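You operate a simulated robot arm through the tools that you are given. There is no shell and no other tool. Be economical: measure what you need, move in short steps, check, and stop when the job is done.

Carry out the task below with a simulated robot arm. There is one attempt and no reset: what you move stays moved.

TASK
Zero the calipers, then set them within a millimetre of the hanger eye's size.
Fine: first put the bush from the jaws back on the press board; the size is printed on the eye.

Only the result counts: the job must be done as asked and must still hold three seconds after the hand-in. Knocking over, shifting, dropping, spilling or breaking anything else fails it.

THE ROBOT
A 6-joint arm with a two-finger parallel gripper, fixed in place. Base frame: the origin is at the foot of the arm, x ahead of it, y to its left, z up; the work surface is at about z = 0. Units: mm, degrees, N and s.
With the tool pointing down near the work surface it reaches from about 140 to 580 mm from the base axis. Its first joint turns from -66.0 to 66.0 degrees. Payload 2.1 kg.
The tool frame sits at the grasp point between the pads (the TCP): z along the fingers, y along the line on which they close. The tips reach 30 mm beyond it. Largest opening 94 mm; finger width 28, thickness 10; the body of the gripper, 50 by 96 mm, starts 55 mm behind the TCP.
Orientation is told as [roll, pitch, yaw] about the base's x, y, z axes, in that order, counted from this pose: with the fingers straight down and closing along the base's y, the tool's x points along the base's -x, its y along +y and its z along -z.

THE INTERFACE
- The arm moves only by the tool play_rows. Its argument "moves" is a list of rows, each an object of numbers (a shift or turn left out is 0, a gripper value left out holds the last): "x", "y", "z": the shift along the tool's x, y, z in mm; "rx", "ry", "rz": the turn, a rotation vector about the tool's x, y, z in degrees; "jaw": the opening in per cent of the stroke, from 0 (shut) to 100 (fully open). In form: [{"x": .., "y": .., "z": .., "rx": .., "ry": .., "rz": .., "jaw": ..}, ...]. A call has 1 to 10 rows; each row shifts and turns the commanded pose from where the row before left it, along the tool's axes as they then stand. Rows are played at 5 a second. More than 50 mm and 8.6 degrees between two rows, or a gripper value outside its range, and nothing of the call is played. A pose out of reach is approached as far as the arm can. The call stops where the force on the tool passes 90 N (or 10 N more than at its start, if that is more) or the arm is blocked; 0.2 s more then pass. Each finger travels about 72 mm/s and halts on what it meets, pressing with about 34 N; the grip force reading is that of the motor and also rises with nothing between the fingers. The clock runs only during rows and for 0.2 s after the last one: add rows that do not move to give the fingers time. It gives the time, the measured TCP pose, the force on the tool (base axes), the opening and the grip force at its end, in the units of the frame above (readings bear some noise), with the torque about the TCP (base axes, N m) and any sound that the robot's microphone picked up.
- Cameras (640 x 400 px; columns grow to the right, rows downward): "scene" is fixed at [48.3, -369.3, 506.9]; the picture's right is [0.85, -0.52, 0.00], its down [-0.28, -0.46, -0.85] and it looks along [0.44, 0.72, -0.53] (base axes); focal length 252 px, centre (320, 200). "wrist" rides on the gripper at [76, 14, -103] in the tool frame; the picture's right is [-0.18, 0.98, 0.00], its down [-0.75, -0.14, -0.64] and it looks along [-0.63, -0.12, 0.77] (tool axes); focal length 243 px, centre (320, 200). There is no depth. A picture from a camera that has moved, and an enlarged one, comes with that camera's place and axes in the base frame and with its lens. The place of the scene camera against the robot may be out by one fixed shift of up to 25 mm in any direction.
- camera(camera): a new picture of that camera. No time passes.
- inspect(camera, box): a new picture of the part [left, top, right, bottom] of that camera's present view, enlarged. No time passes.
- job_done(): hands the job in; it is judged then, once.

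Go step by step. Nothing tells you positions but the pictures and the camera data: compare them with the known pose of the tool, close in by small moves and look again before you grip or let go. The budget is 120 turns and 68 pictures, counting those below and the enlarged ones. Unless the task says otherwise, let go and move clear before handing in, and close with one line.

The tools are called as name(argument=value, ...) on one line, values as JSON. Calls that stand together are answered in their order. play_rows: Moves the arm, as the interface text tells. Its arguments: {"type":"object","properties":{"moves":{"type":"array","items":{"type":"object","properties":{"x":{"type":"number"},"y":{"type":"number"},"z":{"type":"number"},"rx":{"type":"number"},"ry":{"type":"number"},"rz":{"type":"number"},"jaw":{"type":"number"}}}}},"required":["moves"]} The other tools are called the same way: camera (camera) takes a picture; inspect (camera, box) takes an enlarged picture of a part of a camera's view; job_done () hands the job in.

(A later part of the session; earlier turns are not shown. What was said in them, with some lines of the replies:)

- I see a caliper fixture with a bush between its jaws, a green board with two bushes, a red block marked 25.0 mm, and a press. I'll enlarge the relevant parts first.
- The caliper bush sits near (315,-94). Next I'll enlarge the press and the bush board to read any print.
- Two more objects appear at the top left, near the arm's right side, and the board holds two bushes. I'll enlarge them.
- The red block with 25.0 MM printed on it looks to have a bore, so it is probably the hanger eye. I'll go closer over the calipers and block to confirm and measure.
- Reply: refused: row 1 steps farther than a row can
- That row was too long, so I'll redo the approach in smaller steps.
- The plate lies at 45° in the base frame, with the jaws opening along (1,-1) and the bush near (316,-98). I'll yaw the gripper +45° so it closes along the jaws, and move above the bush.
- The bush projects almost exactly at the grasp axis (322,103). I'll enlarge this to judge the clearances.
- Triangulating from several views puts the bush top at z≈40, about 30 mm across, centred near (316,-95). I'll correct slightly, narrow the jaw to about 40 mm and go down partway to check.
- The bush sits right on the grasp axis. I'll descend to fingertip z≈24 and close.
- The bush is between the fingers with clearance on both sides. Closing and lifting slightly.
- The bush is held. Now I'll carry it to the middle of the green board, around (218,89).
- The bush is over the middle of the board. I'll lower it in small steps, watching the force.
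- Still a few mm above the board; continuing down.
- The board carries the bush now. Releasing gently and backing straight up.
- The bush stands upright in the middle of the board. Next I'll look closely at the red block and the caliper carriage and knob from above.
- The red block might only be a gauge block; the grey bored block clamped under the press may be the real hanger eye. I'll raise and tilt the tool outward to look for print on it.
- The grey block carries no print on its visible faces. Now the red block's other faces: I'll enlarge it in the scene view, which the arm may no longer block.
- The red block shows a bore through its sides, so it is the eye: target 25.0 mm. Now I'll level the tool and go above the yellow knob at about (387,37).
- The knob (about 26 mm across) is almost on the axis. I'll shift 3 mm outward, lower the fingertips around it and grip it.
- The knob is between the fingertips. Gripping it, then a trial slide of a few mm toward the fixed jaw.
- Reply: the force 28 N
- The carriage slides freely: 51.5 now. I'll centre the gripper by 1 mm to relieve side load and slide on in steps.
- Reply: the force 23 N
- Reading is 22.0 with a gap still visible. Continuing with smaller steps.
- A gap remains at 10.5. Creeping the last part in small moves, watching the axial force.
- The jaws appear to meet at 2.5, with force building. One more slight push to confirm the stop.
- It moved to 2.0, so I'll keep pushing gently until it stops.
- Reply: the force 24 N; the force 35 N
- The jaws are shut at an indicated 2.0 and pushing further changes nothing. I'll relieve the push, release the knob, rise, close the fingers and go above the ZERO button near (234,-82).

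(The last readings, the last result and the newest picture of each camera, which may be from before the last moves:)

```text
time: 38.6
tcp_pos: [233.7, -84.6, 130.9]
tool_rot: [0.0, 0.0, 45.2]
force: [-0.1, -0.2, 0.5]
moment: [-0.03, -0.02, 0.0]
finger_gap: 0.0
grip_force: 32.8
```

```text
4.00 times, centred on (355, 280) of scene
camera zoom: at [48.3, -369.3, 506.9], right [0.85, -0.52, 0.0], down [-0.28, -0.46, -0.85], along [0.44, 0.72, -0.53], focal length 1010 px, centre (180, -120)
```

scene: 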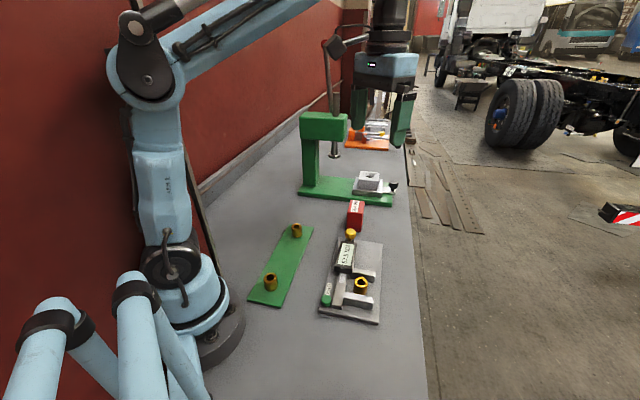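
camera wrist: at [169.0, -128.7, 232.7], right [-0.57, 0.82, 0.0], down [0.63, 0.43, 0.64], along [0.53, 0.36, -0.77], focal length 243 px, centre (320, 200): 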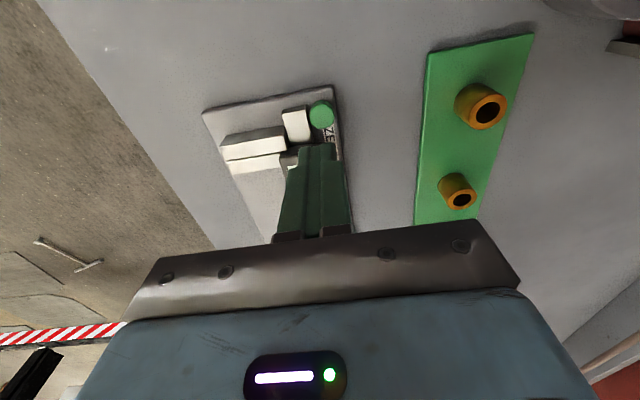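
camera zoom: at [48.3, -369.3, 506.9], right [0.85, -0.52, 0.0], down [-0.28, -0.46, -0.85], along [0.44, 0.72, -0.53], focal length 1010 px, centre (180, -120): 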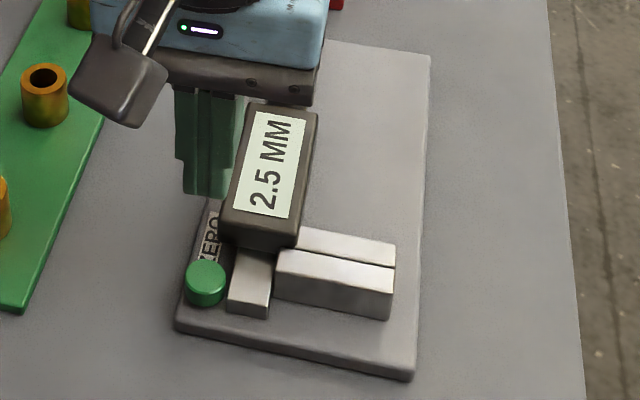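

The display crept to 2.5 when I backed off while still gripping, so the jaws opened slightly. I'll push them fully shut again from behind the knob with closed fingers, which can't drag it back.

play_rows(moves=[{"x": -38, "y": -4.5}, {"x": -38, "y": -4.5}, {"x": -38, "y": -4.5}, {"x": -38, "y": -4.5}, {"x": -38, "y": -4}, {}, {"z": 30}, {"z": 28}, {}])

inspect(camera="scene", box=[320, 200, 400, 300])

```text
time: 40.6
tcp_pos: [382.8, 34.5, 73.8]
tool_rot: [-0.1, 0.0, 45.1]
force: [-0.5, 0.5, 0.3]
moment: [0.0, 0.0, 0.03]
finger_gap: 0.1
grip_force: 32.5
```

```text
4.00 times, centred on (360, 250) of scene
camera zoom: at [48.3, -369.3, 506.9], right [0.85, -0.52, 0.0], down [-0.28, -0.46, -0.85], along [0.44, 0.72, -0.53], focal length 1010 px, centre (160, 0)
```

zoom: 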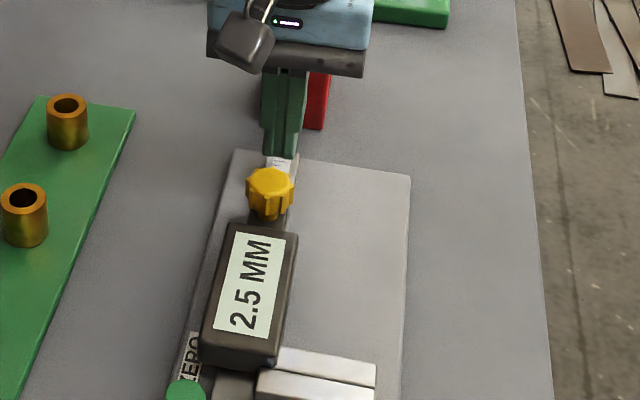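

play_rows(moves=[{"z": 4}, {"x": 9}, {"x": 7}, {"x": 2}, {}])

play_rows(moves=[{"x": 1.5}, {"x": 1.5}, {}])

play_rows(moves=[{"x": 1}, {}])

```text
time: 41.8
tcp_pos: [370.3, 22.4, 68.7]
tool_rot: [0.0, -0.1, 45.1]
force: [-0.7, 0.2, -1.0]
moment: [0.03, 0.02, 0.0]
finger_gap: 0.0
grip_force: 32.4
```

```text
time: 42.6
tcp_pos: [368.9, 19.7, 68.9]
tool_rot: [0.0, -0.2, 45.2]
force: [-0.2, -0.1, -0.3]
moment: [0.01, 0.02, 0.02]
finger_gap: 0.0
grip_force: 33.2
```

```text
time: 43.2
tcp_pos: [366.7, 20.0, 68.3]
tool_rot: [0.0, -0.1, 45.0]
force: [1.3, 0.6, 0.5]
moment: [0.0, 0.0, 0.0]
finger_gap: 0.0
grip_force: 33.3
```

play_rows(moves=[{"x": 1}, {"x": 1}, {}])

play_rows(moves=[{"x": 1}, {}])

play_rows(moves=[{"x": 1}, {}])

```text
time: 44.0
tcp_pos: [366.6, 18.8, 69.9]
tool_rot: [0.1, -0.2, 45.1]
force: [11.6, 7.3, -0.9]
moment: [0.07, -0.11, 0.01]
finger_gap: 0.0
grip_force: 33.1
```

```text
time: 44.6
tcp_pos: [365.7, 18.2, 68.7]
tool_rot: [0.0, -0.4, 45.2]
force: [20.1, 18.0, 6.2]
moment: [0.29, -0.02, 0.05]
finger_gap: 0.0
grip_force: 33.0
```

```text
time: 45.2
tcp_pos: [365.8, 18.7, 68.6]
tool_rot: [-0.1, -0.8, 45.2]
force: [25.5, 27.8, 7.9]
moment: [0.05, -0.33, -0.01]
finger_gap: 0.0
grip_force: 33.0
```

The force has risen to 38 N without further travel, so the jaws are shut. Backing straight off and checking the reading.

play_rows(moves=[{"x": -5}, {"x": -15}, {"z": -30}, {"z": -30}, {}])

inspect(camera="scene", box=[330, 240, 390, 315])

```text
time: 46.4
tcp_pos: [377.0, 31.5, 129.9]
tool_rot: [-0.1, -0.1, 45.0]
force: [-0.4, 0.6, -0.3]
moment: [-0.01, 0.0, -0.01]
finger_gap: 0.1
grip_force: 32.3
```

```text
5.33 times, centred on (360, 278) of scene
camera zoom: at [48.3, -369.3, 506.9], right [0.85, -0.52, 0.0], down [-0.28, -0.46, -0.85], along [0.44, 0.72, -0.53], focal length 1347 px, centre (107, -213)
```

zoom: 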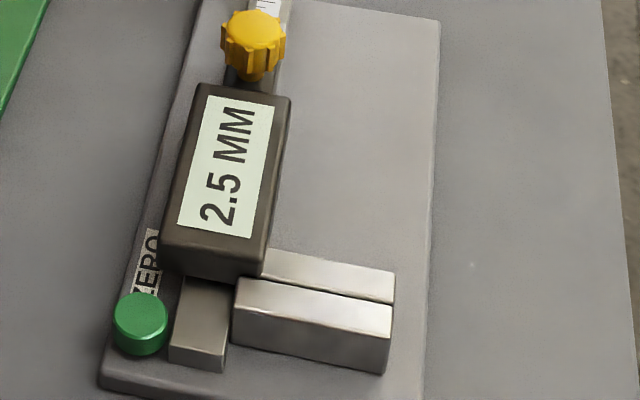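

Unloaded it reads 2.5 with the jaws touching, just rounding and compliance of the stop. Going to the ZERO button now.

play_rows(moves=[{"x": 37, "y": 4}, {"x": 37, "y": 4}, {"x": 37, "y": 4}, {"x": 37, "y": 4}, {"x": 36, "y": 3.7}, {}, {"z": 35}, {"z": 25}, {}])

camera(camera="wrist")

inspect(camera="scene", box=[310, 230, 400, 330])

```text
time: 48.4
tcp_pos: [233.2, -86.0, 68.4]
tool_rot: [0.0, 0.0, 45.1]
force: [-0.2, 0.0, 0.1]
moment: [0.01, 0.01, -0.02]
finger_gap: 0.0
grip_force: 32.8
```

```text
20 pictures are left
camera wrist: at [169.9, -129.8, 170.0], right [-0.57, 0.82, 0.0], down [0.63, 0.43, 0.64], along [0.53, 0.36, -0.77], focal length 243 px, centre (320, 200)
```

wrist: 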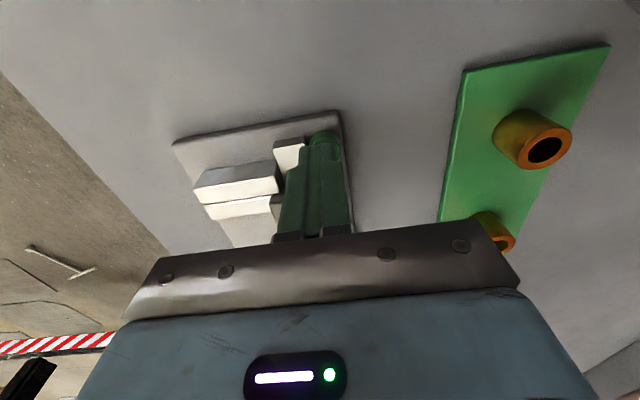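

```text
4.00 times, centred on (355, 280) of scene
camera zoom: at [48.3, -369.3, 506.9], right [0.85, -0.52, 0.0], down [-0.28, -0.46, -0.85], along [0.44, 0.72, -0.53], focal length 1010 px, centre (180, -120)
```

zoom: 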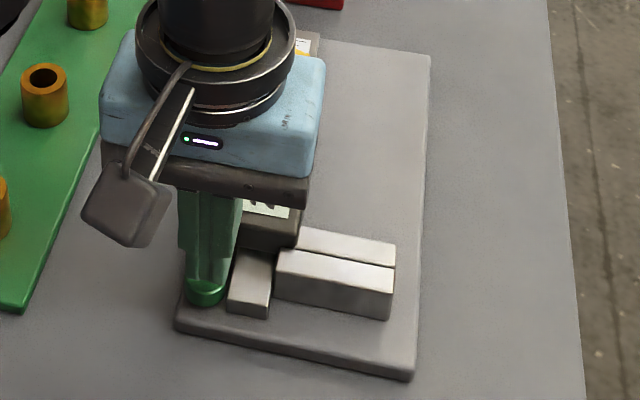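

The fingertips are right over the button, clear of the display. Pressing down in small steps.

play_rows(moves=[{"x": 1, "z": 5}, {"z": 4}, {"z": 2}, {}])

play_rows(moves=[{"z": 1.5}, {"z": 1.5}, {}])

play_rows(moves=[{"z": 1.5}, {}])

```text
time: 49.4
tcp_pos: [233.6, -86.3, 57.5]
tool_rot: [-0.1, -0.1, 45.1]
force: [-0.7, -1.0, 0.3]
moment: [0.02, -0.01, -0.01]
finger_gap: 0.3
grip_force: 33.3
```

```text
time: 50.2
tcp_pos: [233.4, -86.6, 55.3]
tool_rot: [0.0, -0.1, 45.1]
force: [-1.0, -1.4, 1.6]
moment: [-0.02, -0.01, 0.02]
finger_gap: 0.1
grip_force: 32.8
heard: click
```

```text
time: 50.8
tcp_pos: [234.4, -86.7, 53.4]
tool_rot: [0.0, -0.1, 45.1]
force: [-1.9, 1.1, 8.9]
moment: [0.01, 0.06, -0.01]
finger_gap: 0.1
grip_force: 32.8
```

The button clicked. I'll rise straight up and read the display.

play_rows(moves=[{"z": -15}, {"z": -30}, {"z": -32}, {"x": -30}, {}])

inspect(camera="scene", box=[310, 230, 400, 330])

```text
time: 52.0
tcp_pos: [254.8, -63.6, 130.4]
tool_rot: [0.0, -0.1, 45.2]
force: [0.4, -0.1, -0.1]
moment: [0.01, 0.03, 0.03]
finger_gap: 0.1
grip_force: 33.1
```

```text
4.00 times, centred on (355, 280) of scene
camera zoom: at [48.3, -369.3, 506.9], right [0.85, -0.52, 0.0], down [-0.28, -0.46, -0.85], along [0.44, 0.72, -0.53], focal length 1010 px, centre (180, -120)
```

zoom: 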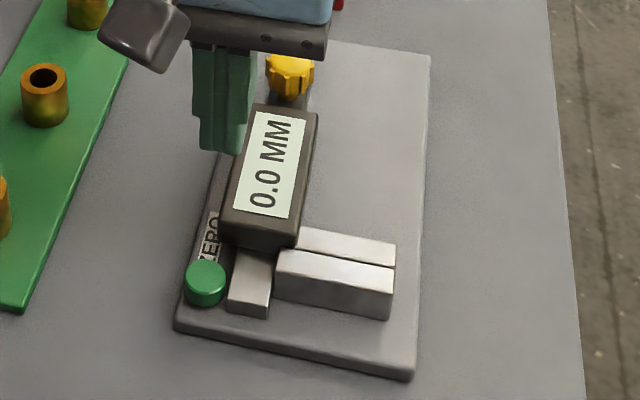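

The display reads 0.0. Going back to the knob to open the calipers to 25.0.

play_rows(moves=[{"x": -38, "y": -7, "jaw": 45}, {"x": -38, "y": -7}, {"x": -37.4, "y": -6.6}, {}, {"z": 20}, {}])

camera(camera="wrist")

```text
time: 53.4
tcp_pos: [350.0, 1.8, 109.7]
tool_rot: [-0.1, -0.1, 45.0]
force: [-0.1, 0.7, 0.2]
moment: [-0.01, 0.0, -0.01]
finger_gap: 42.4
grip_force: 0.1
```

```text
17 pictures are left
camera wrist: at [285.4, -42.8, 212.5], right [-0.57, 0.82, 0.0], down [0.63, 0.43, 0.64], along [0.53, 0.36, -0.77], focal length 243 px, centre (320, 200)
```

wrist: 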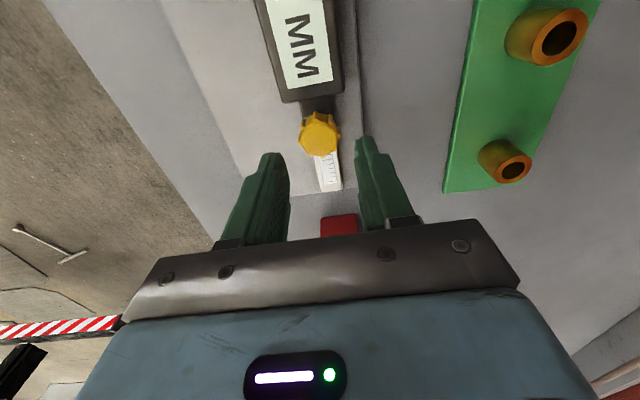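

Aligned with the knob. Lowering, gripping, and sliding outward about 20 mm first.

play_rows(moves=[{"z": 20}, {"z": 18}, {"jaw": 20}, {}, {}, {}])

play_rows(moves=[{"x": -4}, {"x": -4}, {"x": -4}, {"x": -4}, {"x": -4}, {}])

inspect(camera="scene", box=[320, 220, 400, 320])

```text
time: 54.8
tcp_pos: [349.0, 1.9, 71.1]
tool_rot: [0.0, -0.1, 45.0]
force: [-2.5, 4.1, -1.5]
moment: [0.02, 0.07, 0.02]
finger_gap: 24.7
grip_force: 44.5
```

```text
time: 56.2
tcp_pos: [362.7, 17.3, 73.4]
tool_rot: [0.0, -0.1, 45.2]
force: [-8.4, 9.4, 15.5]
moment: [-0.15, 0.46, -0.09]
finger_gap: 24.9
grip_force: 44.9
```

```text
4.00 times, centred on (360, 270) of scene
camera zoom: at [48.2, -369.3, 506.9], right [0.85, -0.52, 0.0], down [-0.28, -0.46, -0.85], along [0.44, 0.72, -0.53], focal length 1010 px, centre (160, -80)
```

zoom: 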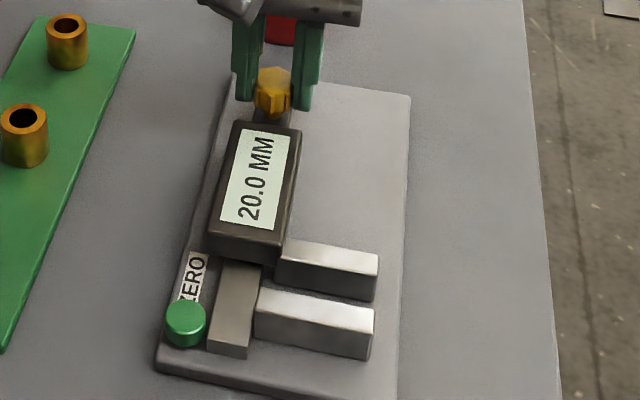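

It reads 20.0; another 5 mm to go.

play_rows(moves=[{"x": -2}, {"x": -2}, {"x": -1}, {}])

inspect(camera="scene", box=[320, 220, 400, 320])

```text
time: 57.2
tcp_pos: [366.9, 19.6, 72.7]
tool_rot: [0.2, 0.0, 45.2]
force: [-14.3, 15.2, 33.5]
moment: [0.06, 0.44, -0.08]
finger_gap: 24.5
grip_force: 44.9
```

```text
4.00 times, centred on (360, 270) of scene
camera zoom: at [48.2, -369.3, 506.9], right [0.85, -0.52, 0.0], down [-0.28, -0.46, -0.85], along [0.44, 0.72, -0.53], focal length 1010 px, centre (160, -80)
```

zoom: 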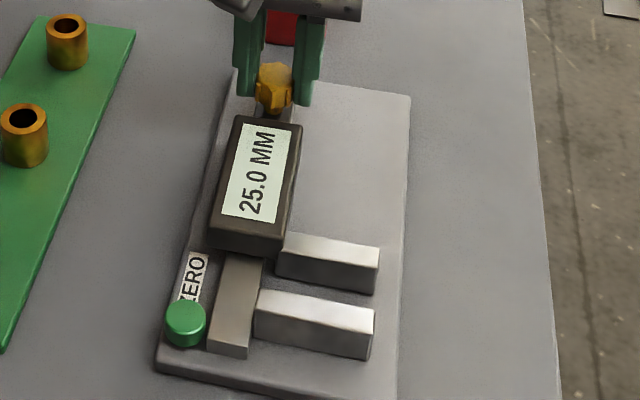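

It reads 25.0. I'll relieve the side and down load a little, release, rise, and re-read.

play_rows(moves=[{"z": -1, "y": 0.5}, {"jaw": 30}, {"jaw": 45}, {}, {"z": -30}, {"z": -40}, {"z": -40}, {}, {}])

inspect(camera="scene", box=[320, 220, 400, 320])

camera(camera="scene")

```text
time: 59.2
tcp_pos: [365.7, 18.7, 184.7]
tool_rot: [0.0, -0.1, 45.2]
force: [0.7, -0.7, 0.5]
moment: [-0.01, -0.01, 0.0]
finger_gap: 42.4
grip_force: 0.0
```

```text
4.00 times, centred on (360, 270) of scene
camera zoom: at [48.3, -369.3, 506.9], right [0.85, -0.52, 0.0], down [-0.28, -0.46, -0.85], along [0.44, 0.72, -0.53], focal length 1010 px, centre (160, -80)
```

zoom: 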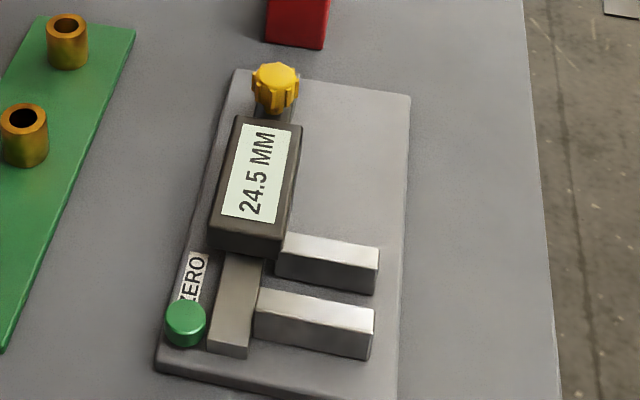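

```text
13 pictures are left
```

scene: 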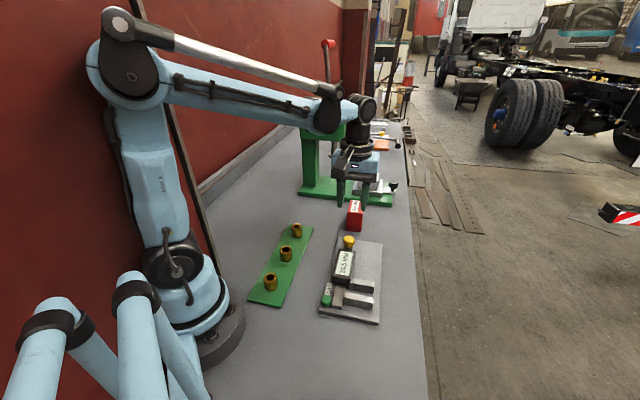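

The bush is back on the board, the calipers were zeroed shut, and they now read 24.5 with the arm clear, within 1 mm of 25.0. Handing in.

job_done()

```text
The job is handed in.
```

The calipers are zeroed and now read 24.5 mm, within a millimetre of the 25.0 mm printed on the hanger eye. The bush is back on the press board, between the other two. I took the red block marked 25.0 MM as the eye; it was the only one I found with a size on it, and it looked bored through from the side.
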